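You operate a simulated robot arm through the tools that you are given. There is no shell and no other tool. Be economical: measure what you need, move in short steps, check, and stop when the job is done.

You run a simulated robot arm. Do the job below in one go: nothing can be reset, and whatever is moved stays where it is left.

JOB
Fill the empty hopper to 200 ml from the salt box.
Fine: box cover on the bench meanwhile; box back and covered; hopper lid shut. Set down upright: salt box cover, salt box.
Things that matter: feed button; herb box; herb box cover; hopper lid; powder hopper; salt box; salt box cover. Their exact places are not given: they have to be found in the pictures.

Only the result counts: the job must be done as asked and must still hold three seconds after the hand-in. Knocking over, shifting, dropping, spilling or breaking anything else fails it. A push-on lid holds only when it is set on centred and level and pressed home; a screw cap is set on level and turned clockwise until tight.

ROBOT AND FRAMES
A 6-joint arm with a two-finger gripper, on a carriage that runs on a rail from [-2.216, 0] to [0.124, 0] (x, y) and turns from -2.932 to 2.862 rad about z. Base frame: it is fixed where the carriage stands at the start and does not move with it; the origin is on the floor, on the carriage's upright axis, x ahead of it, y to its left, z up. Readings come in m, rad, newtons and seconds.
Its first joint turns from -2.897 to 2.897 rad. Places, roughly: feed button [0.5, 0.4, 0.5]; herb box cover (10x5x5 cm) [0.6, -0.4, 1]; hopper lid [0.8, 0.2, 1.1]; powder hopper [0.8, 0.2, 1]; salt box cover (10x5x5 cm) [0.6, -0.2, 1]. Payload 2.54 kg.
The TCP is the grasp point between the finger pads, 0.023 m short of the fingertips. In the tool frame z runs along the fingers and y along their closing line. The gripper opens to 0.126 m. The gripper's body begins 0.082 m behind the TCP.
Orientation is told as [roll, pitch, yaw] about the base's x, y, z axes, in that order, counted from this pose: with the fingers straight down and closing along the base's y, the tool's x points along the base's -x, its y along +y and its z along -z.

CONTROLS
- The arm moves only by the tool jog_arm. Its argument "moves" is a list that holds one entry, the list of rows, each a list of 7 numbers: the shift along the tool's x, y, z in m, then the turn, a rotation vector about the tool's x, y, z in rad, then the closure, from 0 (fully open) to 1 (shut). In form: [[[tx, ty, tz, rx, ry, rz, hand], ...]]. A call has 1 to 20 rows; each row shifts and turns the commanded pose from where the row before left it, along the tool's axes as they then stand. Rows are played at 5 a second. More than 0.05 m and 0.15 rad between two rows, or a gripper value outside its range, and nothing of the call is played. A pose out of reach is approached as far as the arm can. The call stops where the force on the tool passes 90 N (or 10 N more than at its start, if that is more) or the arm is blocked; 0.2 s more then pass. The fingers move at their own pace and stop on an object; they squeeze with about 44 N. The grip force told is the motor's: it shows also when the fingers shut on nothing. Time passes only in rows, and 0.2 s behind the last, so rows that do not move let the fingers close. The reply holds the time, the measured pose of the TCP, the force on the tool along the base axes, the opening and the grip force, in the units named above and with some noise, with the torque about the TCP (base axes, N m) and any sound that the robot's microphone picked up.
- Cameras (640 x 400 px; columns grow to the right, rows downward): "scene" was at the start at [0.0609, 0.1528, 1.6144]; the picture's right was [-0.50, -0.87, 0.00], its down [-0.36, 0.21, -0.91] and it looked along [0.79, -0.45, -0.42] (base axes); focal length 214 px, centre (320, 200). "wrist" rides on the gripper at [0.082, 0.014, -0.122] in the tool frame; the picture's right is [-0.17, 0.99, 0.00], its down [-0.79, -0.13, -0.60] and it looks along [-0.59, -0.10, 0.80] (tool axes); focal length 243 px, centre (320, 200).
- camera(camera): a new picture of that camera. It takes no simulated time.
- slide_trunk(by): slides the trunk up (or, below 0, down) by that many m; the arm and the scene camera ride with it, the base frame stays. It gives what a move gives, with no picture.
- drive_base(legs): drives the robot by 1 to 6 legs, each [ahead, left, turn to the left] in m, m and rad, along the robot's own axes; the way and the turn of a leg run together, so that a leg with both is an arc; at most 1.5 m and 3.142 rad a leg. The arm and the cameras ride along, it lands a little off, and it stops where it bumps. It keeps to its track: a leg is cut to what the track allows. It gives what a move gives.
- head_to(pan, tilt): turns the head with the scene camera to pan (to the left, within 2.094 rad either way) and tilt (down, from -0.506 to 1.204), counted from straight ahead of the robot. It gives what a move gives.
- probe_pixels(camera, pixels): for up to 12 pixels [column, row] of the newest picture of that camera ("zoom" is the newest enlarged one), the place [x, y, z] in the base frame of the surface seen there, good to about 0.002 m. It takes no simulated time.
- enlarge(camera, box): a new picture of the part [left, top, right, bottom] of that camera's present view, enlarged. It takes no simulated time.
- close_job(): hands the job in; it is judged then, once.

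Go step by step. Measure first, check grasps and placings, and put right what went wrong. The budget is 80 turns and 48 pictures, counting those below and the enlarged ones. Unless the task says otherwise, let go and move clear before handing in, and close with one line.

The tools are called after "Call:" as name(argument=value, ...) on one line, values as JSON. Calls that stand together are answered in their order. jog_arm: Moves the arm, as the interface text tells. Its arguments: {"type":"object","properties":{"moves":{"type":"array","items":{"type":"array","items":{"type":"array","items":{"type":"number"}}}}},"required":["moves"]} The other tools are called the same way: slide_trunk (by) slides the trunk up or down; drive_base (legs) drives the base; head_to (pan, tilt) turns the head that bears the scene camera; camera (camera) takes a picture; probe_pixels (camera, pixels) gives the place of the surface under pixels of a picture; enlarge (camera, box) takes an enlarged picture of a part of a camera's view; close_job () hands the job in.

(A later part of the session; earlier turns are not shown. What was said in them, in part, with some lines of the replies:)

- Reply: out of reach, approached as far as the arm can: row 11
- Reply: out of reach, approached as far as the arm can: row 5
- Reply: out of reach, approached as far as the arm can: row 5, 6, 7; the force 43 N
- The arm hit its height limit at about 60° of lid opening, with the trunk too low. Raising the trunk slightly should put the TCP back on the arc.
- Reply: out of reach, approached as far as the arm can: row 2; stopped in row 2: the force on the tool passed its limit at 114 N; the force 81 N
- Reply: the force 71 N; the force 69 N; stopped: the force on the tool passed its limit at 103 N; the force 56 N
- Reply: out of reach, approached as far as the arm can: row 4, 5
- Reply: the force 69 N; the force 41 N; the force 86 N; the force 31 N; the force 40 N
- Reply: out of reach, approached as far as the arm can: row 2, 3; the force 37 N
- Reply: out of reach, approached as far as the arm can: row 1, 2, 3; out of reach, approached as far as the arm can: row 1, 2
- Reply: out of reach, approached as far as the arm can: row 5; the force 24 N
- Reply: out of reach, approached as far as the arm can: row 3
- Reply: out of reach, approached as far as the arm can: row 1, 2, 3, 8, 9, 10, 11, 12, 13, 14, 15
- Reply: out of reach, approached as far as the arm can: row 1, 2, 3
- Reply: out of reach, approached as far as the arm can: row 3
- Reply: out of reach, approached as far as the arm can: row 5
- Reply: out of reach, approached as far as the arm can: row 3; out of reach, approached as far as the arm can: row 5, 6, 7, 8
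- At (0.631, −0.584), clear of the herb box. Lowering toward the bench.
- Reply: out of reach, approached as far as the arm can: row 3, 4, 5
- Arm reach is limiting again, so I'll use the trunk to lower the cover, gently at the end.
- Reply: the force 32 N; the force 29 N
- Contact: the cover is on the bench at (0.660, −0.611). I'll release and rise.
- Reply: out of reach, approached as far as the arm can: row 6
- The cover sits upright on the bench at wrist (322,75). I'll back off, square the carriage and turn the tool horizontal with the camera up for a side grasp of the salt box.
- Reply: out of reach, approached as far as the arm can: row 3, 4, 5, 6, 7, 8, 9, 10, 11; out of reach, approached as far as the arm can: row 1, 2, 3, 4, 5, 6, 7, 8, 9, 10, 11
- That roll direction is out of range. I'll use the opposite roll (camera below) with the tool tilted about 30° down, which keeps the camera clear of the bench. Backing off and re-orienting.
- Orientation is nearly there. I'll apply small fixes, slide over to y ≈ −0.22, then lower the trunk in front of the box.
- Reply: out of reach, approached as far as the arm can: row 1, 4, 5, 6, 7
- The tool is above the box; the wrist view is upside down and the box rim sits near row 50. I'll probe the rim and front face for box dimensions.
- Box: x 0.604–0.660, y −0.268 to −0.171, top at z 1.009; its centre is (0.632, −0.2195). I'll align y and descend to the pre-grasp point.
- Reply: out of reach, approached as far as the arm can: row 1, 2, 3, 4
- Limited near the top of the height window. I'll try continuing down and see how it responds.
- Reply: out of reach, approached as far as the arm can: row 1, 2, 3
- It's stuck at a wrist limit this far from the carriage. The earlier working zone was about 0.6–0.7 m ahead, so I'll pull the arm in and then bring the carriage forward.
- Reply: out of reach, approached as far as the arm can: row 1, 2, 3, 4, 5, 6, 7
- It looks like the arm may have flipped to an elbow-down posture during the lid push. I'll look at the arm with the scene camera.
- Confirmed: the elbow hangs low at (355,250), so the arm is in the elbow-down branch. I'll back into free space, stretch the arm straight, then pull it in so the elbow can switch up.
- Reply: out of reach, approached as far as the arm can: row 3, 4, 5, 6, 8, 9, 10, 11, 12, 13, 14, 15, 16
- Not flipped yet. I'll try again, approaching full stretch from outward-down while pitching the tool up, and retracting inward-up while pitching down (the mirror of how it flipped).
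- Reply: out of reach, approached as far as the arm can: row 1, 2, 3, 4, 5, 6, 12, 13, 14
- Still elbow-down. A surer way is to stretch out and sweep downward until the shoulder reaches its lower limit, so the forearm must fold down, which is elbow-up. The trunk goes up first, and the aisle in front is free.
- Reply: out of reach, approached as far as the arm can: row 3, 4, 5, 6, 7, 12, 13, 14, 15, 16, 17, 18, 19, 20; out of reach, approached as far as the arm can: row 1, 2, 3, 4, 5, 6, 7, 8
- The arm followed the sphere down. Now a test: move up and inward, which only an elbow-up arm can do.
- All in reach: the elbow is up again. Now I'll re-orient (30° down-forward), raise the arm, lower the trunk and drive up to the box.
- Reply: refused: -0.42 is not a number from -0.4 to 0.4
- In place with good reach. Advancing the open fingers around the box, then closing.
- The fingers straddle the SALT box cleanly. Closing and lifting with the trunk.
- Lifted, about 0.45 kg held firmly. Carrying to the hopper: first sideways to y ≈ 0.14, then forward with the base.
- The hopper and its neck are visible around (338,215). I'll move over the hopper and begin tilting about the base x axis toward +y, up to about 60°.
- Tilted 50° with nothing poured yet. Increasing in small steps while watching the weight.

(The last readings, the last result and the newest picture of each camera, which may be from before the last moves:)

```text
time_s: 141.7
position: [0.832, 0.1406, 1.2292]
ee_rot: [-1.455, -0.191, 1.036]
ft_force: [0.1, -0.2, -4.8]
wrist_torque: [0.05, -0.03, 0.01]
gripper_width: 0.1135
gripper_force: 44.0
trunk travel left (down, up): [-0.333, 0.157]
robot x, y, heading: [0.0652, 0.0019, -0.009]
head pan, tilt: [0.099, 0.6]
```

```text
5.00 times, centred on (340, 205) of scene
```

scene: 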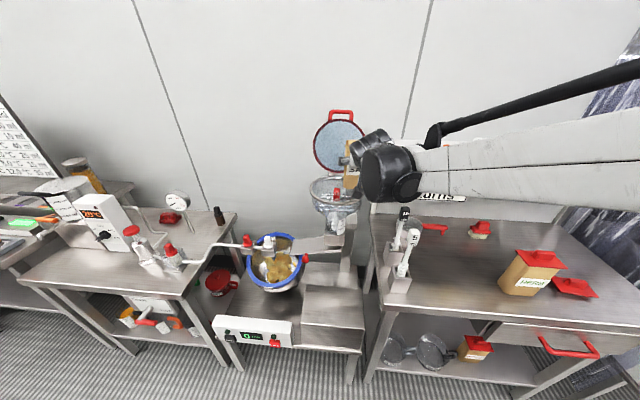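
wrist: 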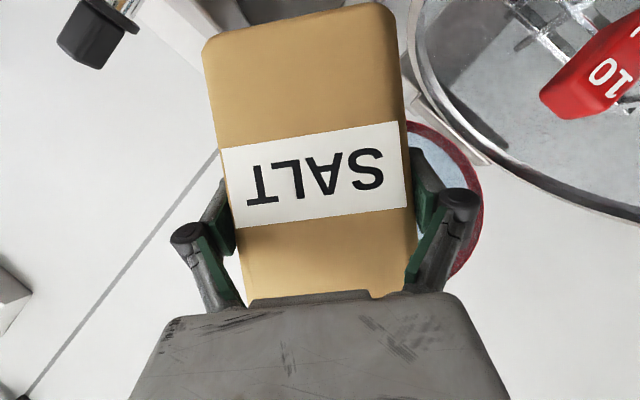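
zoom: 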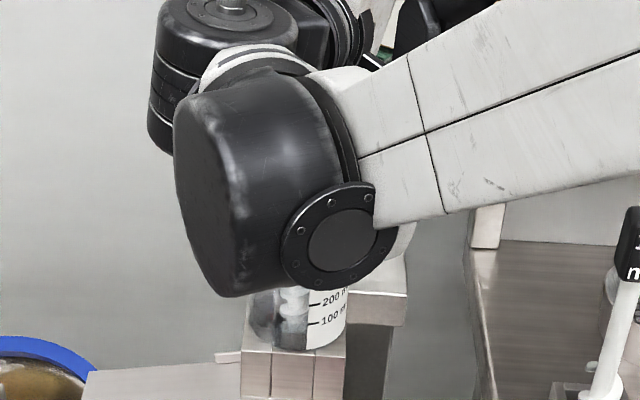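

The 100/200 marks are visible at zoom (325,300)–(335,322) and the neck still shows empty around the auger. I'll tilt further in small steps.

Call:
jog_arm(moves=[[[0, 0, 0, 0.035, 0, -0.0606, 1], [0, 0, 0, 0, 0, 0, 1], [0, 0, 0, 0, 0, 0, 1]]])

Call:
jog_arm(moves=[[[0, 0, 0, 0.035, 0, -0.0606, 1], [0, 0, 0, 0, 0, 0, 1], [0, 0, 0, 0, 0, 0, 1]]])

Call:
jog_arm(moves=[[[0, 0, 0, 0, 0, 0, 1], [0, 0, 0, 0, 0, 0, 1]]])

```text
time_s: 142.4
position: [0.8328, 0.1409, 1.2281]
ee_rot: [-1.493, -0.13, 1.043]
ft_force: [-0.1, -1.1, -5.1]
wrist_torque: [0.07, -0.01, -0.02]
gripper_width: 0.1135
gripper_force: 43.9
trunk travel left (down, up): [-0.333, 0.157]
robot x, y, heading: [0.0626, -0.0005, -0.008]
head pan, tilt: [0.099, 0.6]
```

```text
time_s: 143.2
position: [0.8322, 0.1408, 1.2278]
ee_rot: [-1.528, -0.073, 1.047]
ft_force: [-0.6, 0.4, -4.3]
wrist_torque: [0.08, 0.0, -0.04]
gripper_width: 0.1136
gripper_force: 43.6
trunk travel left (down, up): [-0.333, 0.157]
robot x, y, heading: [0.0611, -0.0001, -0.004]
head pan, tilt: [0.099, 0.6]
```

```text
time_s: 143.8
position: [0.8321, 0.1402, 1.2278]
ee_rot: [-1.528, -0.07, 1.047]
ft_force: [0.8, -0.5, -4.4]
wrist_torque: [0.04, -0.01, 0.0]
gripper_width: 0.1135
gripper_force: 44.0
trunk travel left (down, up): [-0.333, 0.157]
robot x, y, heading: [0.0646, -0.0013, -0.003]
head pan, tilt: [0.099, 0.6]
```

Call:
jog_arm(moves=[[[0, 0, 0, 0.035, 0, -0.0606, 1], [0, 0, 0, 0, 0, 0, 1], [0, 0, 0, 0, 0, 0, 1]]])

Call:
jog_arm(moves=[[[0, 0, 0, 0.035, 0, -0.0606, 1], [0, 0, 0, 0, 0, 0, 1], [0, 0, 0, 0, 0, 0, 1]]])

Call:
jog_arm(moves=[[[0, 0, 0, 0, 0, 0, 1], [0, 0, 0, 0, 0, 0, 1]]])

Call:
enlarge(camera="scene", box=[300, 165, 380, 245])

```text
time_s: 144.7
position: [0.8321, 0.1405, 1.2282]
ee_rot: [-1.562, -0.011, 1.049]
ft_force: [-0.8, 0.4, -4.4]
wrist_torque: [0.07, -0.01, 0.01]
gripper_width: 0.1134
gripper_force: 43.8
trunk travel left (down, up): [-0.333, 0.157]
robot x, y, heading: [0.0606, -0.0014, -0.004]
head pan, tilt: [0.099, 0.6]
```

```text
time_s: 145.4
position: [0.8323, 0.1411, 1.2278]
ee_rot: [-1.598, 0.051, 1.047]
ft_force: [-0.3, 0.0, -4.1]
wrist_torque: [0.07, 0.01, 0.01]
gripper_width: 0.1136
gripper_force: 43.8
trunk travel left (down, up): [-0.333, 0.157]
robot x, y, heading: [0.0688, 0.0012, -0.005]
head pan, tilt: [0.099, 0.6]
```

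```text
time_s: 146.1
position: [0.8316, 0.1404, 1.2287]
ee_rot: [-1.597, 0.051, 1.047]
ft_force: [0.1, 0.1, -3.5]
wrist_torque: [0.06, 0.01, 0.01]
gripper_width: 0.1132
gripper_force: 43.9
trunk travel left (down, up): [-0.333, 0.157]
robot x, y, heading: [0.0658, 0.0028, -0.003]
head pan, tilt: [0.099, 0.6]
```

```text
5.00 times, centred on (340, 205) of scene
```

zoom: 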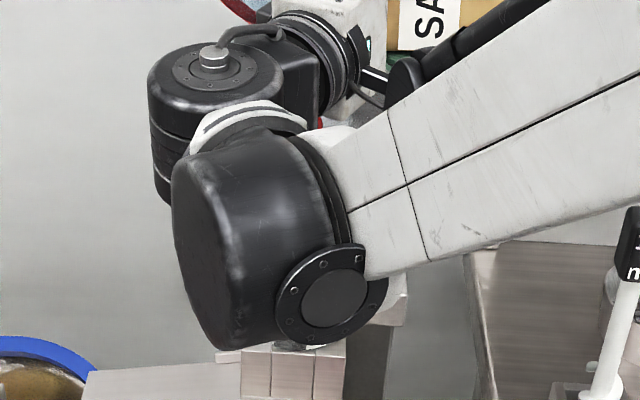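

At 93° the weight is about unchanged and the neck is now hidden by the wrist. I'll tilt to about 101° and check from the wrist camera.

Call:
jog_arm(moves=[[[0, 0, 0, 0.035, 0, -0.0606, 1], [0, 0, 0, 0.035, 0, -0.0606, 1], [0, 0, 0, 0, 0, 0, 1], [0, 0, 0, 0, 0, 0, 1]]])

Call:
camera(camera="wrist")

```text
time_s: 147.1
position: [0.8331, 0.1405, 1.2281]
ee_rot: [-1.668, 0.171, 1.04]
ft_force: [0.3, -1.0, -3.3]
wrist_torque: [0.04, 0.02, 0.02]
gripper_width: 0.1134
gripper_force: 44.4
trunk travel left (down, up): [-0.333, 0.157]
robot x, y, heading: [0.0633, 0.0007, -0.0]
head pan, tilt: [0.099, 0.6]
```

```text
5 pictures are left
```

wrist: 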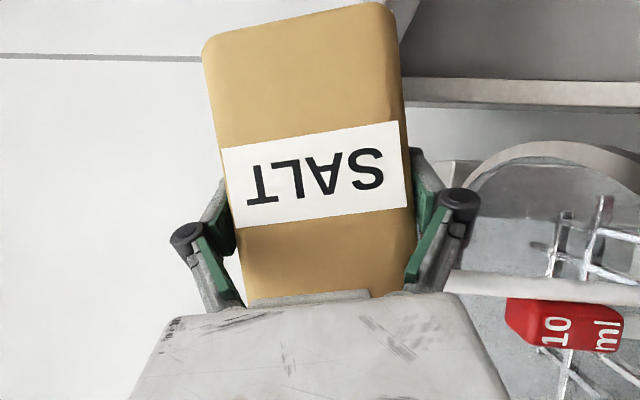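

The stream is visible at (450–640, 287): salt is pouring and the weight is dropping. I'll tilt back to about 77° now to read the scale.

Call:
jog_arm(moves=[[[0, 0, 0, -0.07, 0, 0.1212, 1], [0, 0, 0, -0.07, 0, 0.1212, 1], [0, 0, 0, -0.07, 0, 0.1212, 1], [0, 0, 0, 0, 0, 0, 1], [0, 0, 0, 0, 0, 0, 1]]])

Call:
enlarge(camera="scene", box=[320, 210, 360, 240])

```text
time_s: 148.2
position: [0.8323, 0.1412, 1.2292]
ee_rot: [-1.456, -0.191, 1.037]
ft_force: [0.0, -0.6, -3.9]
wrist_torque: [0.03, 0.0, 0.01]
gripper_width: 0.1132
gripper_force: 44.3
trunk travel left (down, up): [-0.333, 0.157]
robot x, y, heading: [0.0649, -0.0003, 0.001]
head pan, tilt: [0.099, 0.6]
```

```text
13.33 times, centred on (340, 225) of scene
```

zoom: 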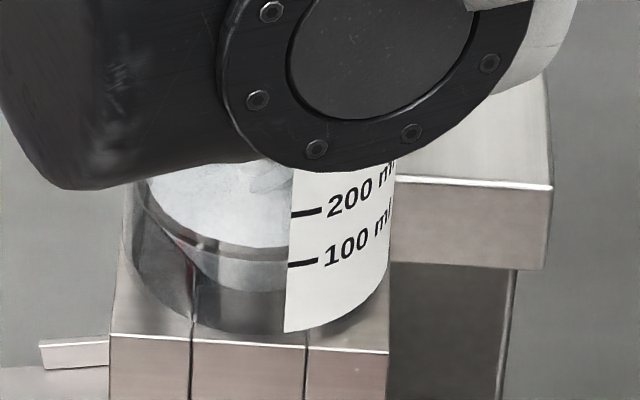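

The salt surface is now visible in the neck, with its front edge near zoom (285,250), between the 100 tick (263) and the 200 tick (212). I'll probe heights.

Call:
probe_pixels(camera="zoom", pixels=[[230, 190], [210, 220], [260, 235], [275, 245], [180, 200], [270, 205], [303, 213], [303, 263], [250, 175], [240, 270], [160, 240]])

```text
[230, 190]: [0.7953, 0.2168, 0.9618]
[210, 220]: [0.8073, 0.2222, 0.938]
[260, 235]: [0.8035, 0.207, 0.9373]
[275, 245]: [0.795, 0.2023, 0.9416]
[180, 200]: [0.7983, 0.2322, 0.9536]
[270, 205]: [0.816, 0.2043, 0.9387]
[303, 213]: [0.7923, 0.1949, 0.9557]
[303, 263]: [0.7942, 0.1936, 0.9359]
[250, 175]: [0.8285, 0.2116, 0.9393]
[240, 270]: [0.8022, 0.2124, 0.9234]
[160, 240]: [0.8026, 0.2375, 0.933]
```

The salt surface is at z≈0.9386 against marks 100→0.9348 and 200→0.9555, so about 118 ml. I'll take a weight baseline, pour a short second portion, and weigh again.

Call:
jog_arm(moves=[[[0, 0, 0, 0, 0, 0, 1]]])

Call:
jog_arm(moves=[[[0, 0, 0, 0, 0, 0, 1]]])

Call:
jog_arm(moves=[[[0, 0, 0, 0, 0, 0, 1]]])

Call:
jog_arm(moves=[[[0, 0, 0, 0, 0, 0, 1]]])

Call:
jog_arm(moves=[[[0, 0, 0, 0.07, 0, -0.1212, 1], [0, 0, 0, 0.07, 0, -0.1212, 1], [0, 0, 0, 0.07, 0, -0.1212, 1], [0, 0, 0, 0, 0, 0, 1], [0, 0, 0, -0.07, 0, 0.1212, 1], [0, 0, 0, -0.07, 0, 0.1212, 1], [0, 0, 0, -0.07, 0, 0.1212, 1], [0, 0, 0, 0, 0, 0, 1]]])

Call:
jog_arm(moves=[[[0, 0, 0, 0, 0, 0, 1]]])

Call:
jog_arm(moves=[[[0, 0, 0, 0, 0, 0, 1]]])

Call:
jog_arm(moves=[[[0, 0, 0, 0, 0, 0, 1]]])

Call:
jog_arm(moves=[[[0, 0, 0, 0, 0, 0, 1]]])

```text
time_s: 148.7
position: [0.832, 0.1398, 1.2301]
ee_rot: [-1.456, -0.192, 1.038]
ft_force: [0.5, 0.1, -2.7]
wrist_torque: [0.04, 0.0, -0.01]
gripper_width: 0.113
gripper_force: 43.6
trunk travel left (down, up): [-0.333, 0.157]
robot x, y, heading: [0.066, 0.0003, -0.007]
head pan, tilt: [0.099, 0.6]
```

```text
time_s: 149.1
position: [0.8322, 0.1399, 1.2287]
ee_rot: [-1.457, -0.192, 1.037]
ft_force: [0.1, -0.8, -3.2]
wrist_torque: [0.01, -0.02, 0.01]
gripper_width: 0.1135
gripper_force: 44.1
trunk travel left (down, up): [-0.333, 0.157]
robot x, y, heading: [0.063, 0.0008, -0.004]
head pan, tilt: [0.099, 0.6]
```

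```text
time_s: 149.4
position: [0.8318, 0.141, 1.2285]
ee_rot: [-1.455, -0.192, 1.036]
ft_force: [-0.2, 1.0, -3.7]
wrist_torque: [0.05, -0.01, -0.02]
gripper_width: 0.1132
gripper_force: 43.6
trunk travel left (down, up): [-0.333, 0.157]
robot x, y, heading: [0.0649, 0.003, -0.004]
head pan, tilt: [0.099, 0.6]
```

```text
time_s: 149.8
position: [0.8327, 0.1406, 1.2278]
ee_rot: [-1.456, -0.193, 1.038]
ft_force: [-0.7, -0.1, -3.3]
wrist_torque: [0.06, 0.0, -0.01]
gripper_width: 0.1133
gripper_force: 44.1
trunk travel left (down, up): [-0.333, 0.157]
robot x, y, heading: [0.0617, 0.0018, -0.005]
head pan, tilt: [0.099, 0.6]
```

```text
time_s: 151.7
position: [0.8318, 0.1408, 1.2289]
ee_rot: [-1.456, -0.195, 1.038]
ft_force: [0.3, 0.5, -3.4]
wrist_torque: [0.03, 0.0, 0.0]
gripper_width: 0.1133
gripper_force: 44.6
trunk travel left (down, up): [-0.333, 0.157]
robot x, y, heading: [0.0653, -0.0004, -0.004]
head pan, tilt: [0.099, 0.6]
```

```text
time_s: 152.1
position: [0.8331, 0.1412, 1.2291]
ee_rot: [-1.456, -0.191, 1.039]
ft_force: [0.4, -0.1, -2.3]
wrist_torque: [0.05, 0.01, 0.0]
gripper_width: 0.1132
gripper_force: 44.3
trunk travel left (down, up): [-0.333, 0.157]
robot x, y, heading: [0.0642, -0.0002, -0.008]
head pan, tilt: [0.099, 0.6]
```

```text
time_s: 152.4
position: [0.8313, 0.1408, 1.2277]
ee_rot: [-1.457, -0.191, 1.036]
ft_force: [0.0, -1.0, -3.2]
wrist_torque: [0.05, -0.01, 0.02]
gripper_width: 0.1133
gripper_force: 43.4
trunk travel left (down, up): [-0.333, 0.157]
robot x, y, heading: [0.0665, 0.0014, -0.005]
head pan, tilt: [0.099, 0.6]
```

```text
time_s: 152.8
position: [0.8331, 0.1404, 1.2288]
ee_rot: [-1.456, -0.191, 1.037]
ft_force: [0.3, 0.4, -3.3]
wrist_torque: [0.08, 0.0, 0.0]
gripper_width: 0.1134
gripper_force: 43.9
trunk travel left (down, up): [-0.333, 0.157]
robot x, y, heading: [0.0648, -0.0024, -0.004]
head pan, tilt: [0.099, 0.6]
```

```text
time_s: 153.2
position: [0.8325, 0.1405, 1.2283]
ee_rot: [-1.454, -0.192, 1.037]
ft_force: [-0.1, 0.9, -3.2]
wrist_torque: [0.07, 0.0, 0.02]
gripper_width: 0.1136
gripper_force: 43.9
trunk travel left (down, up): [-0.333, 0.157]
robot x, y, heading: [0.0678, -0.0005, -0.009]
head pan, tilt: [0.099, 0.6]
```

The mean weight went from about 3.36 to 3.08 N, roughly another 30 ml. One more identical short pour, then a look.

Call:
jog_arm(moves=[[[0, 0, 0, 0.07, 0, -0.1212, 1], [0, 0, 0, 0.07, 0, -0.1212, 1], [0, 0, 0, 0.07, 0, -0.1212, 1], [0, 0, 0, 0, 0, 0, 1], [0, 0, 0, -0.07, 0, 0.1212, 1], [0, 0, 0, -0.07, 0, 0.1212, 1], [0, 0, 0, -0.07, 0, 0.1212, 1], [0, 0, 0, 0, 0, 0, 1], [0, 0, 0, 0, 0, 0, 1], [0, 0, 0, 0, 0, 0, 1]]])

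Call:
enlarge(camera="scene", box=[320, 210, 360, 240])

Call:
probe_pixels(camera="zoom", pixels=[[210, 210], [230, 215], [260, 225], [270, 205], [250, 180], [270, 190], [180, 195], [303, 213], [303, 263], [240, 200], [265, 215]])

```text
time_s: 155.4
position: [0.8309, 0.1408, 1.2272]
ee_rot: [-1.455, -0.19, 1.038]
ft_force: [-0.2, 0.8, -2.6]
wrist_torque: [0.04, -0.01, -0.03]
gripper_width: 0.1134
gripper_force: 43.7
trunk travel left (down, up): [-0.333, 0.157]
robot x, y, heading: [0.0629, -0.0006, -0.006]
head pan, tilt: [0.099, 0.6]
```

```text
13.33 times, centred on (340, 225) of scene
```

zoom: 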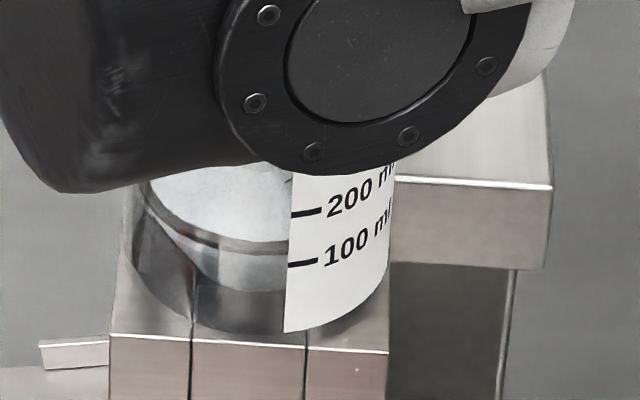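

```text
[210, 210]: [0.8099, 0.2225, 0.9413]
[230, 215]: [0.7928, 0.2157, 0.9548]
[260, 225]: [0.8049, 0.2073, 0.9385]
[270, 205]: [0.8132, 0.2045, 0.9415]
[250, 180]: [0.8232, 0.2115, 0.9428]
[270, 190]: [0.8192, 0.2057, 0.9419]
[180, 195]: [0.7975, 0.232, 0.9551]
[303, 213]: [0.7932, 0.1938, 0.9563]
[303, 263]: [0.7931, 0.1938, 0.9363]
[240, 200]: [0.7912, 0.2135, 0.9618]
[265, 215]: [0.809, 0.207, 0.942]
```

The level is about 130–140 ml now (front edge at row 242, surface z≈0.9415). I'll pour with a longer hold at 101°, then weigh.

Call:
jog_arm(moves=[[[0, 0, 0, 0.07, 0, -0.1212, 1], [0, 0, 0, 0.07, 0, -0.1212, 1], [0, 0, 0, 0.07, 0, -0.1212, 1], [0, 0, 0, 0, 0, 0, 1], [0, 0, 0, 0, 0, 0, 1], [0, 0, 0, 0, 0, 0, 1], [0, 0, 0, 0, 0, 0, 1], [0, 0, 0, 0, 0, 0, 1], [0, 0, 0, 0, 0, 0, 1], [0, 0, 0, -0.07, 0, 0.1212, 1], [0, 0, 0, -0.07, 0, 0.1212, 1], [0, 0, 0, -0.07, 0, 0.1212, 1], [0, 0, 0, 0, 0, 0, 1], [0, 0, 0, 0, 0, 0, 1]]])

Call:
jog_arm(moves=[[[0, 0, 0, 0, 0, 0, 1]]])

Call:
jog_arm(moves=[[[0, 0, 0, 0, 0, 0, 1]]])

Call:
jog_arm(moves=[[[0, 0, 0, 0, 0, 0, 1]]])

Call:
jog_arm(moves=[[[0, 0, 0, 0, 0, 0, 1]]])

Call:
jog_arm(moves=[[[0, 0, 0, 0, 0, 0, 1]]])

Call:
jog_arm(moves=[[[0, 0, 0, 0, 0, 0, 1]]])

Call:
jog_arm(moves=[[[0, 0, 0, 0, 0, 0, 1]]])

Call:
jog_arm(moves=[[[0, 0, 0, 0, 0, 0, 1]]])

```text
time_s: 158.4
position: [0.8316, 0.1403, 1.2274]
ee_rot: [-1.455, -0.191, 1.036]
ft_force: [0.5, 0.4, -3.7]
wrist_torque: [0.03, 0.0, -0.01]
gripper_width: 0.1135
gripper_force: 43.8
trunk travel left (down, up): [-0.333, 0.157]
robot x, y, heading: [0.0642, -0.0011, -0.005]
head pan, tilt: [0.099, 0.6]
```

```text
time_s: 158.8
position: [0.8313, 0.1408, 1.229]
ee_rot: [-1.456, -0.191, 1.038]
ft_force: [-0.1, 0.2, -2.9]
wrist_torque: [0.08, -0.02, 0.01]
gripper_width: 0.1135
gripper_force: 44.5
trunk travel left (down, up): [-0.333, 0.157]
robot x, y, heading: [0.0608, 0.0005, -0.005]
head pan, tilt: [0.099, 0.6]
```

```text
time_s: 159.2
position: [0.8315, 0.1412, 1.2286]
ee_rot: [-1.456, -0.192, 1.038]
ft_force: [-0.4, -0.4, -4.3]
wrist_torque: [0.03, -0.04, -0.02]
gripper_width: 0.1134
gripper_force: 44.1
trunk travel left (down, up): [-0.333, 0.157]
robot x, y, heading: [0.0646, -0.0004, -0.002]
head pan, tilt: [0.099, 0.6]
```

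```text
time_s: 159.7
position: [0.8319, 0.1409, 1.2287]
ee_rot: [-1.455, -0.192, 1.036]
ft_force: [-1.0, -0.2, -2.3]
wrist_torque: [0.07, -0.03, -0.01]
gripper_width: 0.1135
gripper_force: 43.6
trunk travel left (down, up): [-0.333, 0.157]
robot x, y, heading: [0.0642, -0.0022, -0.001]
head pan, tilt: [0.099, 0.6]
```

```text
time_s: 160.1
position: [0.8321, 0.1406, 1.2285]
ee_rot: [-1.455, -0.192, 1.036]
ft_force: [-0.6, 0.1, -1.5]
wrist_torque: [0.02, 0.01, 0.0]
gripper_width: 0.1137
gripper_force: 43.9
trunk travel left (down, up): [-0.333, 0.157]
robot x, y, heading: [0.0641, -0.0007, -0.006]
head pan, tilt: [0.099, 0.6]
```

```text
time_s: 160.4
position: [0.8303, 0.1398, 1.2287]
ee_rot: [-1.453, -0.193, 1.036]
ft_force: [0.0, 0.2, -2.9]
wrist_torque: [0.07, -0.02, -0.04]
gripper_width: 0.1135
gripper_force: 44.0
trunk travel left (down, up): [-0.333, 0.157]
robot x, y, heading: [0.0667, 0.0004, -0.003]
head pan, tilt: [0.099, 0.6]
```

```text
time_s: 160.8
position: [0.8323, 0.14, 1.229]
ee_rot: [-1.455, -0.192, 1.038]
ft_force: [-0.9, 0.4, -3.3]
wrist_torque: [0.05, 0.0, 0.0]
gripper_width: 0.1136
gripper_force: 44.4
trunk travel left (down, up): [-0.333, 0.157]
robot x, y, heading: [0.0617, 0.0009, -0.003]
head pan, tilt: [0.099, 0.6]
```

```text
time_s: 161.2
position: [0.8322, 0.14, 1.2291]
ee_rot: [-1.455, -0.193, 1.037]
ft_force: [-0.5, -0.1, -3.1]
wrist_torque: [0.06, 0.04, -0.01]
gripper_width: 0.1135
gripper_force: 44.0
trunk travel left (down, up): [-0.333, 0.157]
robot x, y, heading: [0.0624, 0.0001, -0.002]
head pan, tilt: [0.099, 0.6]
```

```text
time_s: 161.7
position: [0.8318, 0.1401, 1.2295]
ee_rot: [-1.455, -0.193, 1.035]
ft_force: [0.5, -0.2, -2.9]
wrist_torque: [0.03, 0.02, 0.02]
gripper_width: 0.1133
gripper_force: 44.4
trunk travel left (down, up): [-0.333, 0.157]
robot x, y, heading: [0.0621, 0.0005, -0.003]
head pan, tilt: [0.099, 0.6]
```

The weight is unchanged at about 3.0 N, so outflow is set by the tilt angle. From a repose-angle model, about 107° should give 200 ml; I'll go to 106° first and check.

Call:
jog_arm(moves=[[[0, 0, 0, 0.063, 0, -0.1095, 1], [0, 0, 0, 0.063, 0, -0.1095, 1], [0, 0, 0, 0.063, 0, -0.1095, 1], [0, 0, 0, 0.063, 0, -0.1095, 1], [0, 0, 0, 0, 0, 0, 1], [0, 0, 0, 0, 0, 0, 1], [0, 0, 0, 0, 0, 0, 1], [0, 0, 0, 0, 0, 0, 1]]])

Call:
jog_arm(moves=[[[0, 0, 0, -0.063, 0, 0.1095, 1], [0, 0, 0, -0.063, 0, 0.1095, 1], [0, 0, 0, -0.063, 0, 0.1095, 1], [0, 0, 0, -0.063, 0, 0.1095, 1], [0, 0, 0, 0, 0, 0, 1], [0, 0, 0, 0, 0, 0, 1], [0, 0, 0, 0, 0, 0, 1]]])

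Call:
enlarge(camera="scene", box=[320, 210, 360, 240])

Call:
probe_pixels(camera="zoom", pixels=[[210, 210], [220, 190], [260, 215], [270, 205], [250, 180], [270, 190], [200, 185], [303, 213], [303, 263], [240, 190], [265, 200]])

```text
time_s: 163.4
position: [0.8313, 0.1401, 1.2293]
ee_rot: [-1.713, 0.244, 1.032]
ft_force: [-0.3, 0.4, -2.8]
wrist_torque: [0.06, -0.02, 0.02]
gripper_width: 0.1135
gripper_force: 44.0
trunk travel left (down, up): [-0.333, 0.157]
robot x, y, heading: [0.0679, 0.003, 0.001]
head pan, tilt: [0.099, 0.6]
```

```text
time_s: 165.1
position: [0.831, 0.1416, 1.2279]
ee_rot: [-1.456, -0.193, 1.037]
ft_force: [-1.2, -0.1, -2.5]
wrist_torque: [0.04, -0.01, -0.02]
gripper_width: 0.1133
gripper_force: 44.2
trunk travel left (down, up): [-0.333, 0.157]
robot x, y, heading: [0.0658, -0.0005, -0.003]
head pan, tilt: [0.099, 0.6]
```

```text
13.33 times, centred on (340, 225) of scene
```

zoom: 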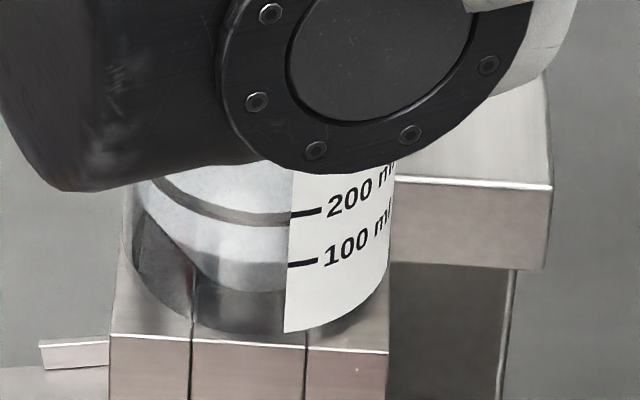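

```text
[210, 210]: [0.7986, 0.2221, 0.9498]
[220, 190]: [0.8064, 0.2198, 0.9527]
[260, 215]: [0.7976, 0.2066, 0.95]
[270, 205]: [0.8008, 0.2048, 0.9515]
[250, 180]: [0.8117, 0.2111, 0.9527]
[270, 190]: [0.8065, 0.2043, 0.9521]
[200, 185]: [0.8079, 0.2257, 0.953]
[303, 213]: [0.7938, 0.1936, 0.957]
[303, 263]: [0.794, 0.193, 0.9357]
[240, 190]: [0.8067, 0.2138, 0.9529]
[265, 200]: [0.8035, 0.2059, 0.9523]
```

The surface reads z≈0.9528 with the front edge right at the 200 tick (parallax makes it look a little high), so roughly 185–190 ml, matching the model. One last small top-up to 107.3°, then return upright.

Call:
jog_arm(moves=[[[0, 0, 0, 0.0656, 0, -0.1138, 1], [0, 0, 0, 0.0656, 0, -0.1138, 1], [0, 0, 0, 0.0656, 0, -0.1138, 1], [0, 0, 0, 0.0656, 0, -0.1138, 1], [0, 0, 0, 0, 0, 0, 1], [0, 0, 0, 0, 0, 0, 1], [0, 0, 0, 0, 0, 0, 1], [0, 0, 0, 0, 0, 0, 1], [0, 0, 0, 0, 0, 0, 1], [0, 0, 0, 0, 0, 0, 1], [0, 0, 0, -0.0656, 0, 0.1138, 1], [0, 0, 0, -0.0656, 0, 0.1138, 1], [0, 0, 0, -0.0656, 0, 0.1138, 1], [0, 0, 0, -0.0656, 0, 0.1138, 1], [0, 0, 0, 0, 0, 0, 1], [0, 0, 0, 0, 0, 0, 1]]])

Call:
enlarge(camera="scene", box=[320, 210, 360, 240])

Call:
probe_pixels(camera="zoom", pixels=[[220, 190], [230, 180], [250, 180], [270, 190], [260, 175], [210, 180], [303, 213], [303, 263], [240, 190], [265, 195], [310, 213], [312, 262]])

```text
time_s: 168.4
position: [0.8313, 0.1399, 1.2275]
ee_rot: [-1.457, -0.192, 1.037]
ft_force: [-0.3, -0.2, -2.0]
wrist_torque: [0.04, 0.0, 0.0]
gripper_width: 0.1132
gripper_force: 43.1
trunk travel left (down, up): [-0.333, 0.157]
robot x, y, heading: [0.0628, 0.0013, -0.001]
head pan, tilt: [0.099, 0.6]
```

```text
13.33 times, centred on (340, 225) of scene
```

zoom: 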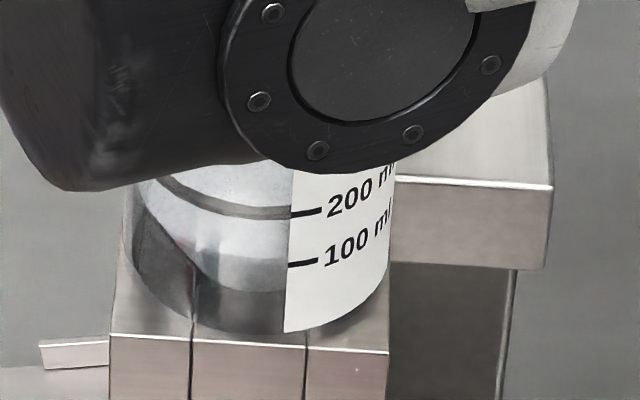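

```text
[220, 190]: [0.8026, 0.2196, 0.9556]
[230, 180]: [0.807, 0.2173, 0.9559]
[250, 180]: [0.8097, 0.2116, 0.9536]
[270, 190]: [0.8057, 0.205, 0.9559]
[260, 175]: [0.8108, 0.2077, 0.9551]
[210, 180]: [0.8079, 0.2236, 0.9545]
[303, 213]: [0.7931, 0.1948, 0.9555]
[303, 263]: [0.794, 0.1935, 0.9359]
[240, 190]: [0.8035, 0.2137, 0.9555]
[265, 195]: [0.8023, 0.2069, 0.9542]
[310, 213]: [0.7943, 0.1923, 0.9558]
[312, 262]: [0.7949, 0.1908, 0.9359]
```

The surface now averages z≈0.955 against the 200 tick at 0.9557, so about 197–200 ml: done pouring. I'll return the box upright and retrace the path to its spot.

Call:
jog_arm(moves=[[[0, 0, 0, -0.0748, 0, 0.1295, 1], [0, 0, 0, -0.0748, 0, 0.1295, 1], [0, 0, 0, -0.0748, 0, 0.1295, 1], [0, 0, 0, -0.0748, 0, 0.1295, 1], [0, 0, 0, -0.0748, 0, 0.1295, 1], [0, 0, 0, -0.0748, 0, 0.1295, 1], [0, 0, 0, -0.0748, 0, 0.1295, 1], [0, 0, 0, -0.0748, 0, 0.1295, 1], [0, 0, 0, -0.0748, 0, 0.1295, 1], [0.0085, 0, -0.03, 0, 0, 0, 1], [0.0085, 0, -0.03, 0, 0, 0, 1], [0, 0, 0, 0, 0, 0, 1]]])

Call:
drive_base(legs=[[-0.139, 0, 0]])

Call:
jog_arm(moves=[[[0, -0.045, 0, 0, 0, 0, 1], [0, -0.045, 0, 0, 0, 0, 1], [0, -0.045, 0, 0, 0, 0, 1], [0, -0.045, 0, 0, 0, 0, 1], [0, -0.045, 0, 0, 0, 0, 1], [0, -0.045, 0, 0, 0, 0, 1], [0, -0.045, 0, 0, 0, 0, 1], [0, -0.044, 0, 0, 0, 0, 1], [0, 0, 0, 0, 0, 0, 1]]])

```text
time_s: 171.1
position: [0.7706, 0.1419, 1.2454]
ee_rot: [0.0, -1.045, 0.001]
ft_force: [-0.4, -0.3, -2.4]
wrist_torque: [0.03, 0.01, 0.02]
gripper_width: 0.1134
gripper_force: 44.3
trunk travel left (down, up): [-0.333, 0.157]
robot x, y, heading: [0.0691, -0.0011, -0.009]
head pan, tilt: [0.099, 0.6]
```

```text
time_s: 172.4
position: [0.6295, 0.1413, 1.2441]
ee_rot: [-0.001, -1.045, 0.0]
ft_force: [-0.7, -0.1, -1.9]
wrist_torque: [-0.02, -0.01, 0.01]
gripper_width: 0.1134
gripper_force: 44.0
trunk travel left (down, up): [-0.333, 0.157]
robot x, y, heading: [-0.0801, 0.0013, -0.007]
head pan, tilt: [0.099, 0.6]
```

```text
time_s: 174.4
position: [0.6303, -0.2193, 1.2428]
ee_rot: [-0.001, -1.043, 0.002]
ft_force: [-0.1, -0.8, -3.4]
wrist_torque: [0.04, 0.01, 0.02]
gripper_width: 0.1133
gripper_force: 43.8
trunk travel left (down, up): [-0.333, 0.157]
robot x, y, heading: [-0.0735, 0.0022, -0.007]
head pan, tilt: [0.099, 0.6]
```

On the spot (x −2 mm, corrected now). Lowering with the trunk, gently at the end.

Call:
jog_arm(moves=[[[-0.001, 0, 0.0017, 0, 0, 0, 1], [0, 0, 0, 0, 0, 0, 1]]])

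Call:
slide_trunk(by=-0.288)

Call:
slide_trunk(by=-0.006)

Call:
slide_trunk(by=-0.003)

Call:
slide_trunk(by=-0.002)

```text
time_s: 175.0
position: [0.6312, -0.2181, 1.2433]
ee_rot: [-0.002, -1.045, 0.002]
ft_force: [-0.6, 0.0, -3.1]
wrist_torque: [0.04, 0.01, 0.03]
gripper_width: 0.1132
gripper_force: 43.9
trunk travel left (down, up): [-0.333, 0.157]
robot x, y, heading: [-0.0743, -0.0035, 0.0]
head pan, tilt: [0.099, 0.6]
```

```text
time_s: 177.9
position: [0.631, -0.219, 0.9568]
ee_rot: [-0.002, -1.045, 0.003]
ft_force: [-0.4, -0.4, -1.2]
wrist_torque: [0.0, 0.02, 0.01]
gripper_width: 0.1134
gripper_force: 43.9
trunk travel left (down, up): [-0.045, 0.445]
robot x, y, heading: [-0.0771, -0.0026, -0.005]
head pan, tilt: [0.099, 0.6]
```

```text
time_s: 178.4
position: [0.6323, -0.2182, 0.9501]
ee_rot: [-0.002, -1.044, 0.001]
ft_force: [-0.4, 0.7, -2.4]
wrist_torque: [0.03, -0.02, 0.01]
gripper_width: 0.1136
gripper_force: 44.3
trunk travel left (down, up): [-0.039, 0.451]
robot x, y, heading: [-0.0748, -0.0004, -0.011]
head pan, tilt: [0.099, 0.6]
```

```text
time_s: 178.9
position: [0.6317, -0.2187, 0.947]
ee_rot: [-0.003, -1.047, 0.001]
ft_force: [0.4, -0.1, -1.7]
wrist_torque: [-0.01, 0.02, -0.01]
gripper_width: 0.1133
gripper_force: 43.9
trunk travel left (down, up): [-0.036, 0.454]
robot x, y, heading: [-0.0759, 0.002, -0.009]
head pan, tilt: [0.099, 0.6]
```

```text
time_s: 179.5
position: [0.6311, -0.2191, 0.9445]
ee_rot: [-0.001, -1.045, 0.002]
ft_force: [0.1, -1.1, -0.9]
wrist_torque: [0.04, -0.04, 0.0]
gripper_width: 0.1134
gripper_force: 44.2
trunk travel left (down, up): [-0.034, 0.456]
robot x, y, heading: [-0.0728, -0.0032, -0.004]
head pan, tilt: [0.099, 0.6]
```

Just touching. One more millimetre, then release and back straight out along the tool axis.

Call:
slide_trunk(by=-0.001)

Call:
jog_arm(moves=[[[0, 0, 0, 0, 0, 0, 0], [0, 0, 0, 0, 0, 0, 0], [0, 0, 0, 0, 0, 0, 0], [0, 0, -0.03, 0, 0, 0, 0], [0, 0, -0.03, 0, 0, 0, 0], [0, 0, -0.03, 0, 0, 0, 0], [0, 0, -0.03, 0, 0, 0, 0]]])

Call:
slide_trunk(by=0.2)

```text
time_s: 180.0
position: [0.6329, -0.2177, 0.9448]
ee_rot: [-0.002, -1.044, 0.002]
ft_force: [2.8, -0.2, 9.1]
wrist_torque: [0.13, -0.24, -0.02]
gripper_width: 0.1136
gripper_force: 43.6
trunk travel left (down, up): [-0.033, 0.457]
robot x, y, heading: [-0.0791, -0.0023, -0.012]
head pan, tilt: [0.099, 0.6]
```

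```text
time_s: 181.6
position: [0.5261, -0.2173, 1.0037]
ee_rot: [-0.002, -1.042, 0.001]
ft_force: [-0.5, -1.0, -0.5]
wrist_torque: [0.01, 0.05, -0.02]
gripper_width: 0.126
gripper_force: 0.1
trunk travel left (down, up): [-0.033, 0.457]
robot x, y, heading: [-0.0759, -0.0002, -0.003]
head pan, tilt: [0.099, 0.6]
```

```text
time_s: 183.8
position: [0.5273, -0.2178, 1.2031]
ee_rot: [-0.001, -1.047, 0.003]
ft_force: [-0.2, 0.3, 0.1]
wrist_torque: [-0.01, -0.01, -0.02]
gripper_width: 0.1261
gripper_force: 0.0
trunk travel left (down, up): [-0.233, 0.257]
robot x, y, heading: [-0.0725, -0.0009, -0.003]
head pan, tilt: [0.099, 0.6]
```

The salt box is back in place and released. Now I'll re-orient tool-down with yaw 1.448 to fetch the cover at (0.660, −0.611).

Call:
jog_arm(moves=[[[0, 0, 0, 0, 0.1493, 0, 0.3], [0, 0, 0, 0, 0.1493, 0, 0.6], [0, 0, 0, 0, 0.1493, 0, 0.6], [0, 0, 0, 0, 0.1493, 0, 0.6], [0, 0, 0, 0, 0.1493, 0, 0.6], [0, 0, 0, 0, 0.1493, 0, 0.6], [0, 0, 0, 0, 0.1493, 0, 0.6], [0, 0, 0, 0, 0, -0.1448, 0.6], [0, 0, 0, 0, 0, -0.1448, 0.6], [0, 0, 0, 0, 0, -0.1448, 0.6], [0, 0, 0, 0, 0, -0.1448, 0.6], [0, 0, 0, 0, 0, -0.1448, 0.6], [0, 0, 0, 0, 0, -0.1448, 0.6], [0, 0, 0, 0, 0, -0.1448, 0.6], [0, 0, 0, 0, 0, -0.1448, 0.6], [0, 0, 0, 0, 0, -0.1448, 0.6], [0, 0, 0, 0, 0, -0.1448, 0.6]]])

Call:
jog_arm(moves=[[[0.0493, -0.0014, 0, 0, 0, 0, 0.6], [0.0493, -0.0014, 0, 0, 0, 0, 0.6], [0.0493, -0.0014, 0, 0, 0, 0, 0.6], [0.0493, -0.0014, 0, 0, 0, 0, 0.6], [0.0493, -0.0014, 0, 0, 0, 0, 0.6], [0.0493, -0.0014, 0, 0, 0, 0, 0.6], [0.0493, -0.0014, 0, 0, 0, 0, 0.6], [0.0493, -0.0014, 0, 0, 0, 0, 0.6]]])

Call:
drive_base(legs=[[0.17, 0, 0]])

```text
time_s: 187.3
position: [0.5264, -0.2177, 1.2041]
ee_rot: [0.002, -0.001, 1.452]
ft_force: [0.8, -0.9, 0.3]
wrist_torque: [-0.02, 0.0, 0.01]
gripper_width: 0.0505
gripper_force: 0.0
trunk travel left (down, up): [-0.233, 0.257]
robot x, y, heading: [-0.0752, -0.0018, -0.004]
head pan, tilt: [0.099, 0.6]
```

```text
time_s: 189.2
position: [0.4883, -0.6105, 1.2055]
ee_rot: [-0.001, 0.003, 1.45]
ft_force: [-0.2, 0.4, -0.1]
wrist_torque: [-0.05, 0.0, -0.01]
gripper_width: 0.0505
gripper_force: 0.0
trunk travel left (down, up): [-0.233, 0.257]
robot x, y, heading: [-0.0782, -0.0025, -0.007]
head pan, tilt: [0.099, 0.6]
```

```text
time_s: 190.6
position: [0.6614, -0.6088, 1.2052]
ee_rot: [0.0, 0.0, 1.451]
ft_force: [-0.5, -0.3, 0.5]
wrist_torque: [0.03, -0.03, 0.01]
gripper_width: 0.0505
gripper_force: 0.1
trunk travel left (down, up): [-0.233, 0.257]
robot x, y, heading: [0.0971, -0.0006, -0.005]
head pan, tilt: [0.099, 0.6]
5 turns are left
```

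Five turns remain, so I'll chain steps. I'm right over the cover at (0.661, −0.609): descend, grip, lift, carry over the salt box and hover.

Call:
jog_arm(moves=[[[0.0024, 0.0011, 0.049, 0, 0, 0, 0.6], [0, 0, 0.049, 0, 0, 0, 0.6], [0, 0, 0.049, 0, 0, 0, 0.6], [0, 0, 0.049, 0, 0, 0, 0.6], [0, 0, 0.049, 0, 0, 0, 0.6], [0, 0, 0.04, 0, 0, 0, 0.6], [0, 0, 0.0177, 0, 0, 0, 0.6], [0, 0, 0, 0, 0, 0, 0.6], [0, 0, 0, 0, 0, 0, 1], [0, 0, 0, 0, 0, 0, 1], [0, 0, 0, 0, 0, 0, 1], [0, 0, 0, 0, 0, 0, 1]]])

Call:
jog_arm(moves=[[[0, 0, -0.02, 0, 0, 0, 1], [0, 0, -0.048, 0, 0, 0, 1], [0, 0, -0.049, 0, 0, 0, 1], [0, 0, -0.049, 0, 0, 0, 1], [0, 0, -0.049, 0, 0, 0, 1], [0, 0, -0.049, 0, 0, 0, 1], [-0.0426, 0.00803, 0, 0, 0, 0, 1], [-0.0426, 0.00803, 0, 0, 0, 0, 1], [-0.0426, 0.00803, 0, 0, 0, 0, 1], [-0.0426, 0.00803, 0, 0, 0, 0, 1], [-0.0426, 0.00803, 0, 0, 0, 0, 1], [-0.0426, 0.00803, 0, 0, 0, 0, 1], [-0.0426, 0.00803, 0, 0, 0, 0, 1], [-0.0426, 0.00803, 0, 0, 0, 0, 1], [-0.0426, 0.00803, 0, 0, 0, 0, 1], [0, 0, 0.03, 0, 0, -0.118, 1], [0, 0, 0.04, 0, 0, 0, 1], [0, 0, 0, 0, 0, 0, 1], [0, 0, 0, 0, 0, 0, 1]]])

Call:
jog_arm(moves=[[[0, 0, 0, 0, 0, 0, 1]]])

Call:
jog_arm(moves=[[[0, 0, 0, 0, 0, 0, 1]]])

Call:
camera(camera="wrist")

Call:
probe_pixels(camera="wrist", pixels=[[260, 110], [360, 100], [310, 105], [330, 70], [300, 70], [320, 60]])

```text
time_s: 193.2
position: [0.658, -0.6121, 0.9025]
ee_rot: [0.001, 0.001, 1.452]
ft_force: [0.4, -0.4, -0.3]
wrist_torque: [-0.01, 0.0, -0.03]
gripper_width: 0.0179
gripper_force: 43.3
trunk travel left (down, up): [-0.233, 0.257]
robot x, y, heading: [0.0981, -0.0012, -0.0]
head pan, tilt: [0.099, 0.6]
```

```text
time_s: 197.2
position: [0.6325, -0.2223, 1.097]
ee_rot: [0.0, 0.0, 1.571]
ft_force: [0.0, 0.7, -1.4]
wrist_torque: [0.02, -0.02, 0.02]
gripper_width: 0.018
gripper_force: 43.7
trunk travel left (down, up): [-0.233, 0.257]
robot x, y, heading: [0.091, 0.0005, -0.003]
head pan, tilt: [0.099, 0.6]
```

```text
time_s: 197.6
position: [0.6324, -0.2217, 1.0971]
ee_rot: [0.001, 0.0, 1.571]
ft_force: [0.1, 0.5, -0.3]
wrist_torque: [0.02, 0.01, 0.0]
gripper_width: 0.018
gripper_force: 43.0
trunk travel left (down, up): [-0.233, 0.257]
robot x, y, heading: [0.0978, 0.0002, -0.004]
head pan, tilt: [0.099, 0.6]
```

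```text
time_s: 198.0
position: [0.633, -0.2218, 1.0974]
ee_rot: [0.0, 0.001, 1.57]
ft_force: [-0.5, 0.5, -0.2]
wrist_torque: [-0.01, 0.02, 0.01]
gripper_width: 0.018
gripper_force: 43.6
trunk travel left (down, up): [-0.233, 0.257]
robot x, y, heading: [0.0938, -0.001, 0.002]
head pan, tilt: [0.099, 0.6]
```

```text
0 pictures are left
```

wrist: 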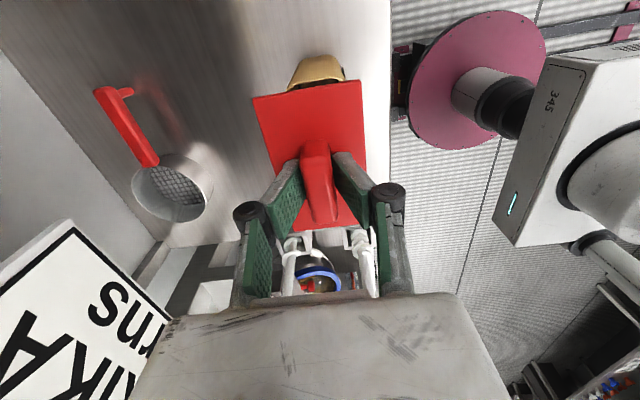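

```text
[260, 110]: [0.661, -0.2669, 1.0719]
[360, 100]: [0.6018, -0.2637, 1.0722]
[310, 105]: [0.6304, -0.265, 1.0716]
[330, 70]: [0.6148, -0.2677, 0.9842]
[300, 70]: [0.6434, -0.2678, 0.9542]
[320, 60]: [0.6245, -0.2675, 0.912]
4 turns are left
```

The cover is held square over the box; the flange probes match its original seating. I'll seat it, press, release, then rise and go to a pre-approach above the open lid's handle.

Call:
jog_arm(moves=[[[0, -0.001, 0.03, 0, 0, 0, 1], [0, 0, 0.012, 0, 0, 0, 1], [0, 0, 0.006, 0, 0, 0, 1], [0, 0, 0.004, 0, 0, 0, 1], [0, 0, 0.003, 0, 0, 0, 1], [0, 0, 0.002, 0, 0, 0, 1], [0, 0, 0.002, 0, 0, 0, 1], [0, 0, 0.002, 0, 0, 0, 1], [0, 0, 0.002, 0, 0, 0, 1], [0, 0, 0.002, 0, 0, 0, 1], [0, 0, 0, 0, 0, 0, 1]]])

Call:
jog_arm(moves=[[[0, 0, 0, 0, 0, 0, 0.6], [0, 0, 0, 0, 0, 0, 0.6], [0, 0, 0, 0, 0, 0, 0.6], [0, 0, -0.02, 0, 0, 0, 0.6], [0, 0, -0.045, 0, 0, 0, 0.6], [0, 0, -0.049, 0, 0, 0, 0.6], [0, 0, -0.049, 0, 0, 0, 0.6], [0, 0, -0.049, 0, 0, 0, 0.6], [0, 0, -0.03, 0, 0, 0, 0.6]]])

Call:
slide_trunk(by=0.25)

Call:
drive_base(legs=[[0.026, 0, 0]])

Call:
jog_arm(moves=[[[-0.0478, 0, 0, 0, 0, 0, 0.68], [-0.0478, 0, 0, 0, 0, 0, 0.68], [-0.0478, 0, 0, 0, 0, 0, 0.68], [-0.0478, 0, 0, 0, 0, 0, 0.68], [-0.0478, 0, 0, 0, 0, 0, 0.68], [-0.0478, 0, 0, 0, 0, 0, 0.68], [-0.0478, 0, 0, 0, 0, 0, 0.68], [-0.0478, 0, 0, 0, 0, 0, 0.68], [-0.0478, 0, 0, 0, 0, 0, 0.68], [0, 0, 0, 0.107, 0, 0, 0.68], [0, 0, 0, 0.107, 0, 0, 0.68], [0, 0, 0, 0.107, 0, 0, 0.68], [0, 0, 0, 0, 0, 0, 0.68]]])

```text
time_s: 200.4
position: [0.6326, -0.2216, 1.0331]
ee_rot: [-0.003, 0.002, 1.571]
ft_force: [4.1, -0.5, 54.9]
wrist_torque: [0.05, -0.11, 0.04]
gripper_width: 0.0177
gripper_force: 43.3
trunk travel left (down, up): [-0.233, 0.257]
robot x, y, heading: [0.0972, -0.0015, 0.001]
head pan, tilt: [0.099, 0.6]
```

```text
time_s: 202.4
position: [0.6341, -0.2216, 1.2759]
ee_rot: [0.0, 0.0, 1.57]
ft_force: [0.1, -0.2, 1.0]
wrist_torque: [-0.03, 0.02, -0.02]
gripper_width: 0.0505
gripper_force: 0.0
trunk travel left (down, up): [-0.233, 0.257]
robot x, y, heading: [0.0894, -0.0005, -0.005]
head pan, tilt: [0.099, 0.6]
```

```text
time_s: 205.0
position: [0.6339, -0.2221, 1.5244]
ee_rot: [0.0, 0.001, 1.572]
ft_force: [0.1, 0.1, 1.1]
wrist_torque: [-0.01, -0.01, 0.0]
gripper_width: 0.0504
gripper_force: 0.1
trunk travel left (down, up): [-0.483, 0.007]
robot x, y, heading: [0.0927, -0.0037, -0.005]
head pan, tilt: [0.099, 0.6]
```

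```text
time_s: 205.8
position: [0.6606, -0.2204, 1.5234]
ee_rot: [0.0, -0.001, 1.57]
ft_force: [0.1, -0.4, -0.5]
wrist_torque: [-0.02, 0.04, 0.0]
gripper_width: 0.0503
gripper_force: 0.0
trunk travel left (down, up): [-0.483, 0.007]
robot x, y, heading: [0.1198, 0.0008, -0.001]
head pan, tilt: [0.099, 0.6]
```

```text
time_s: 208.6
position: [0.6595, 0.2073, 1.5232]
ee_rot: [-0.322, 0.001, 1.571]
ft_force: [-0.6, -1.1, 0.3]
wrist_torque: [0.04, -0.01, 0.01]
gripper_width: 0.0405
gripper_force: 0.0
trunk travel left (down, up): [-0.483, 0.007]
robot x, y, heading: [0.1213, -0.0015, 0.003]
head pan, tilt: [0.099, 0.6]
3 turns are left
```

The cover is seated with a 55 N press and released. Now the lid: I'll approach the bar from above, close to detect it, loosen to a cage, and reverse the opening arc, finishing with base and trunk motion.

Call:
jog_arm(moves=[[[0, -0.0349, 0.0249, 0, 0, 0, 0.68], [0, -0.0349, 0.0249, 0, 0, 0, 0.68], [0, -0.0349, 0.0249, 0, 0, 0, 0.68], [0, -0.0349, 0.0249, 0, 0, 0, 0.68], [0, -0.0349, 0.0249, 0, 0, 0, 0.68], [0, -0.0349, 0.0249, 0, 0, 0, 0.68], [0, -0.0349, 0.0249, 0, 0, 0, 0.68], [0, -0.0349, 0.0249, 0, 0, 0, 0.68], [0, 0, 0, 0, 0, 0, 0.68]]])

Call:
jog_arm(moves=[[[0, 0, 0.0227, 0, 0, 0, 0.68], [0, 0, 0.0227, 0, 0, 0, 0.68], [0, 0, 0.0227, 0, 0, 0, 0.68], [0, 0, 0, 0, 0, 0, 1], [0, 0, 0, 0, 0, 0, 1], [0, 0, 0, 0, 0, 0, 1]]])

Call:
jog_arm(moves=[[[0, 0, 0.002, 0, 0, 0, 0.83], [0, 0.0264, -0.0138, 0, 0, 0, 0.83], [0, 0.0264, -0.0138, 0, 0, 0, 0.83], [0, 0.0295, -0.0071, 0, 0, 0, 0.83], [0, 0.0295, -0.0071, 0, 0, 0, 0.83]]])

Call:
jog_arm(moves=[[[0, 0.0356, -0.0012, 0.14, 0, 0, 0.82], [0, 0.0356, -0.0012, 0.14, 0, 0, 0.82], [0, 0.0356, -0.0012, 0.14, 0, 0, 0.82], [0, 0.0356, -0.0012, 0.14, 0, 0, 0.82], [0, 0.0356, -0.0012, 0.14, 0, 0, 0.82]]])

Call:
drive_base(legs=[[-0.02, 0, 0]])

Call:
slide_trunk(by=-0.041)

Call:
drive_base(legs=[[-0.02, 0, 0]])

Call:
slide_trunk(by=-0.046)

Call:
drive_base(legs=[[-0.008, 0, 0]])

Call:
slide_trunk(by=-0.036)

Call:
jog_arm(moves=[[[0, 0, 0, 0, 0, 0, 1], [0, 0, 0, 0, 0, 0, 1], [0, 0, 0, 0, 0, 0, 1]]])

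```text
time_s: 210.6
position: [0.9887, 0.2086, 1.4256]
ee_rot: [-0.322, -0.001, 1.57]
ft_force: [0.6, 0.0, -1.8]
wrist_torque: [0.01, 0.01, -0.01]
gripper_width: 0.0403
gripper_force: 0.0
trunk travel left (down, up): [-0.483, 0.007]
robot x, y, heading: [0.1239, 0.0026, -0.0]
head pan, tilt: [0.099, 0.6]
```

```text
time_s: 212.0
position: [1.0111, 0.2103, 1.3581]
ee_rot: [-0.319, 0.001, 1.57]
ft_force: [-5.8, 0.4, -16.3]
wrist_torque: [0.51, 0.24, -0.92]
gripper_width: 0.015
gripper_force: 41.2
trunk travel left (down, up): [-0.483, 0.007]
robot x, y, heading: [0.1207, 0.0003, -0.001]
head pan, tilt: [0.099, 0.6]
```

```text
time_s: 213.2
position: [0.8888, 0.2099, 1.3615]
ee_rot: [-0.321, 0.0, 1.573]
ft_force: [-1.3, -0.1, -0.9]
wrist_torque: [0.0, 0.01, -0.01]
gripper_width: 0.0217
gripper_force: 0.0
trunk travel left (down, up): [-0.483, 0.007]
robot x, y, heading: [0.1194, 0.0018, -0.002]
head pan, tilt: [0.099, 0.6]
```

```text
time_s: 214.4
position: [0.7443, 0.2115, 1.2676]
ee_rot: [-1.023, 0.002, 1.57]
ft_force: [-0.4, -0.9, -0.5]
wrist_torque: [-0.02, -0.02, 0.02]
gripper_width: 0.0229
gripper_force: 0.0
trunk travel left (down, up): [-0.483, 0.007]
robot x, y, heading: [0.1226, 0.0006, -0.003]
head pan, tilt: [0.099, 0.6]
```

```text
time_s: 215.2
position: [0.7226, 0.2106, 1.2681]
ee_rot: [-1.023, -0.001, 1.571]
ft_force: [-0.5, 0.0, 0.1]
wrist_torque: [0.0, 0.01, 0.01]
gripper_width: 0.0225
gripper_force: 0.1
trunk travel left (down, up): [-0.483, 0.007]
robot x, y, heading: [0.1002, -0.0026, -0.005]
head pan, tilt: [0.099, 0.6]
```

```text
time_s: 216.1
position: [0.7237, 0.2109, 1.2264]
ee_rot: [-1.021, 0.0, 1.571]
ft_force: [-0.3, -0.5, 0.8]
wrist_torque: [-0.02, 0.02, 0.01]
gripper_width: 0.0227
gripper_force: 0.0
trunk travel left (down, up): [-0.442, 0.048]
robot x, y, heading: [0.1021, 0.0024, -0.001]
head pan, tilt: [0.099, 0.6]
```

```text
time_s: 216.8
position: [0.704, 0.21, 1.2277]
ee_rot: [-1.024, -0.001, 1.571]
ft_force: [0.0, -0.4, 0.3]
wrist_torque: [-0.01, 0.0, -0.02]
gripper_width: 0.0226
gripper_force: 0.0
trunk travel left (down, up): [-0.442, 0.048]
robot x, y, heading: [0.0797, -0.0006, 0.001]
head pan, tilt: [0.099, 0.6]
```

```text
time_s: 217.7
position: [0.705, 0.21, 1.1815]
ee_rot: [-1.021, 0.0, 1.571]
ft_force: [0.4, -0.1, -0.4]
wrist_torque: [0.02, 0.02, 0.0]
gripper_width: 0.0226
gripper_force: 0.0
trunk travel left (down, up): [-0.396, 0.094]
robot x, y, heading: [0.0816, -0.0004, 0.001]
head pan, tilt: [0.099, 0.6]
```

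```text
time_s: 218.5
position: [0.6961, 0.2107, 1.1803]
ee_rot: [-1.021, -0.001, 1.572]
ft_force: [-0.2, -0.7, 0.1]
wrist_torque: [0.04, 0.0, 0.01]
gripper_width: 0.0227
gripper_force: 0.0
trunk travel left (down, up): [-0.396, 0.094]
robot x, y, heading: [0.0733, -0.0024, 0.001]
head pan, tilt: [0.099, 0.6]
```

```text
time_s: 219.3
position: [0.6947, 0.2103, 1.145]
ee_rot: [-1.021, 0.001, 1.571]
ft_force: [0.8, -0.4, 0.5]
wrist_torque: [-0.02, -0.01, -0.02]
gripper_width: 0.0227
gripper_force: 0.1
trunk travel left (down, up): [-0.36, 0.13]
robot x, y, heading: [0.0716, 0.0034, -0.007]
head pan, tilt: [0.099, 0.6]
```

```text
time_s: 220.1
position: [0.6967, 0.2112, 1.144]
ee_rot: [-1.023, 0.0, 1.57]
ft_force: [4.9, 0.7, -0.8]
wrist_torque: [0.11, -0.04, -0.06]
gripper_width: 0.0111
gripper_force: 37.7
trunk travel left (down, up): [-0.36, 0.13]
robot x, y, heading: [0.0708, 0.004, 0.003]
head pan, tilt: [0.099, 0.6]
2 turns are left
```

The bar was captured (15 mm grip) and the fingers still hold it at (0.702, 0.21, 1.14), which is its shut position. I'll press it lightly home, release, and retreat.

Call:
slide_trunk(by=-0.004)

Call:
jog_arm(moves=[[[0, 0, 0, 0, 0, 0, 0.62], [0, 0, 0, 0, 0, 0, 0.62], [0, 0, 0, 0, 0, 0, 0.62], [0, 0, -0.015, 0, 0, 0, 0.62], [0, 0, -0.02, 0, 0, 0, 0.62], [0, 0, -0.03, 0, 0, 0, 0.62], [0, 0, -0.03, 0, 0, 0, 0.62], [0, 0, 0, 0, 0, 0, 0.62]]])

Call:
drive_base(legs=[[-0.2, 0, 0]])

```text
time_s: 220.6
position: [0.6985, 0.2109, 1.1422]
ee_rot: [-1.025, 0.001, 1.574]
ft_force: [27.0, 3.2, 39.2]
wrist_torque: [0.08, -0.42, 0.08]
gripper_width: 0.0099
gripper_force: 36.5
trunk travel left (down, up): [-0.356, 0.134]
robot x, y, heading: [0.0716, 0.0017, -0.001]
head pan, tilt: [0.099, 0.6]
```

```text
time_s: 222.4
position: [0.6141, 0.2112, 1.1884]
ee_rot: [-1.02, 0.001, 1.569]
ft_force: [0.7, -0.4, -0.8]
wrist_torque: [0.01, -0.01, 0.01]
gripper_width: 0.048
gripper_force: 0.0
trunk travel left (down, up): [-0.356, 0.134]
robot x, y, heading: [0.0755, 0.0009, -0.0]
head pan, tilt: [0.099, 0.6]
```

```text
time_s: 224.0
position: [0.4191, 0.2112, 1.1897]
ee_rot: [-1.021, -0.001, 1.568]
ft_force: [0.1, 0.7, -0.4]
wrist_torque: [0.02, -0.01, -0.02]
gripper_width: 0.0478
gripper_force: 0.0
trunk travel left (down, up): [-0.356, 0.134]
robot x, y, heading: [-0.1209, -0.0011, 0.0]
head pan, tilt: [0.099, 0.6]
1 turns are left
```

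Pressing the lid met firm resistance (39 N) at its shut height, and the arm then backed away with no force on it. The hopper reads about 200 ml, and the salt box is back in place with its cover pressed on. Handing in.

Call:
close_job()

```text
The job is handed in.
```

I filled the hopper to about 197–200 ml by its scale, put the salt box back upright with its cover pressed on, shut the hopper lid, and handed the job in. No pictures were left at the end, so I judged the cover and the lid by force and position readings, not by sight. A 10 ml spoon was already in the hopper on its grid; I left it there.
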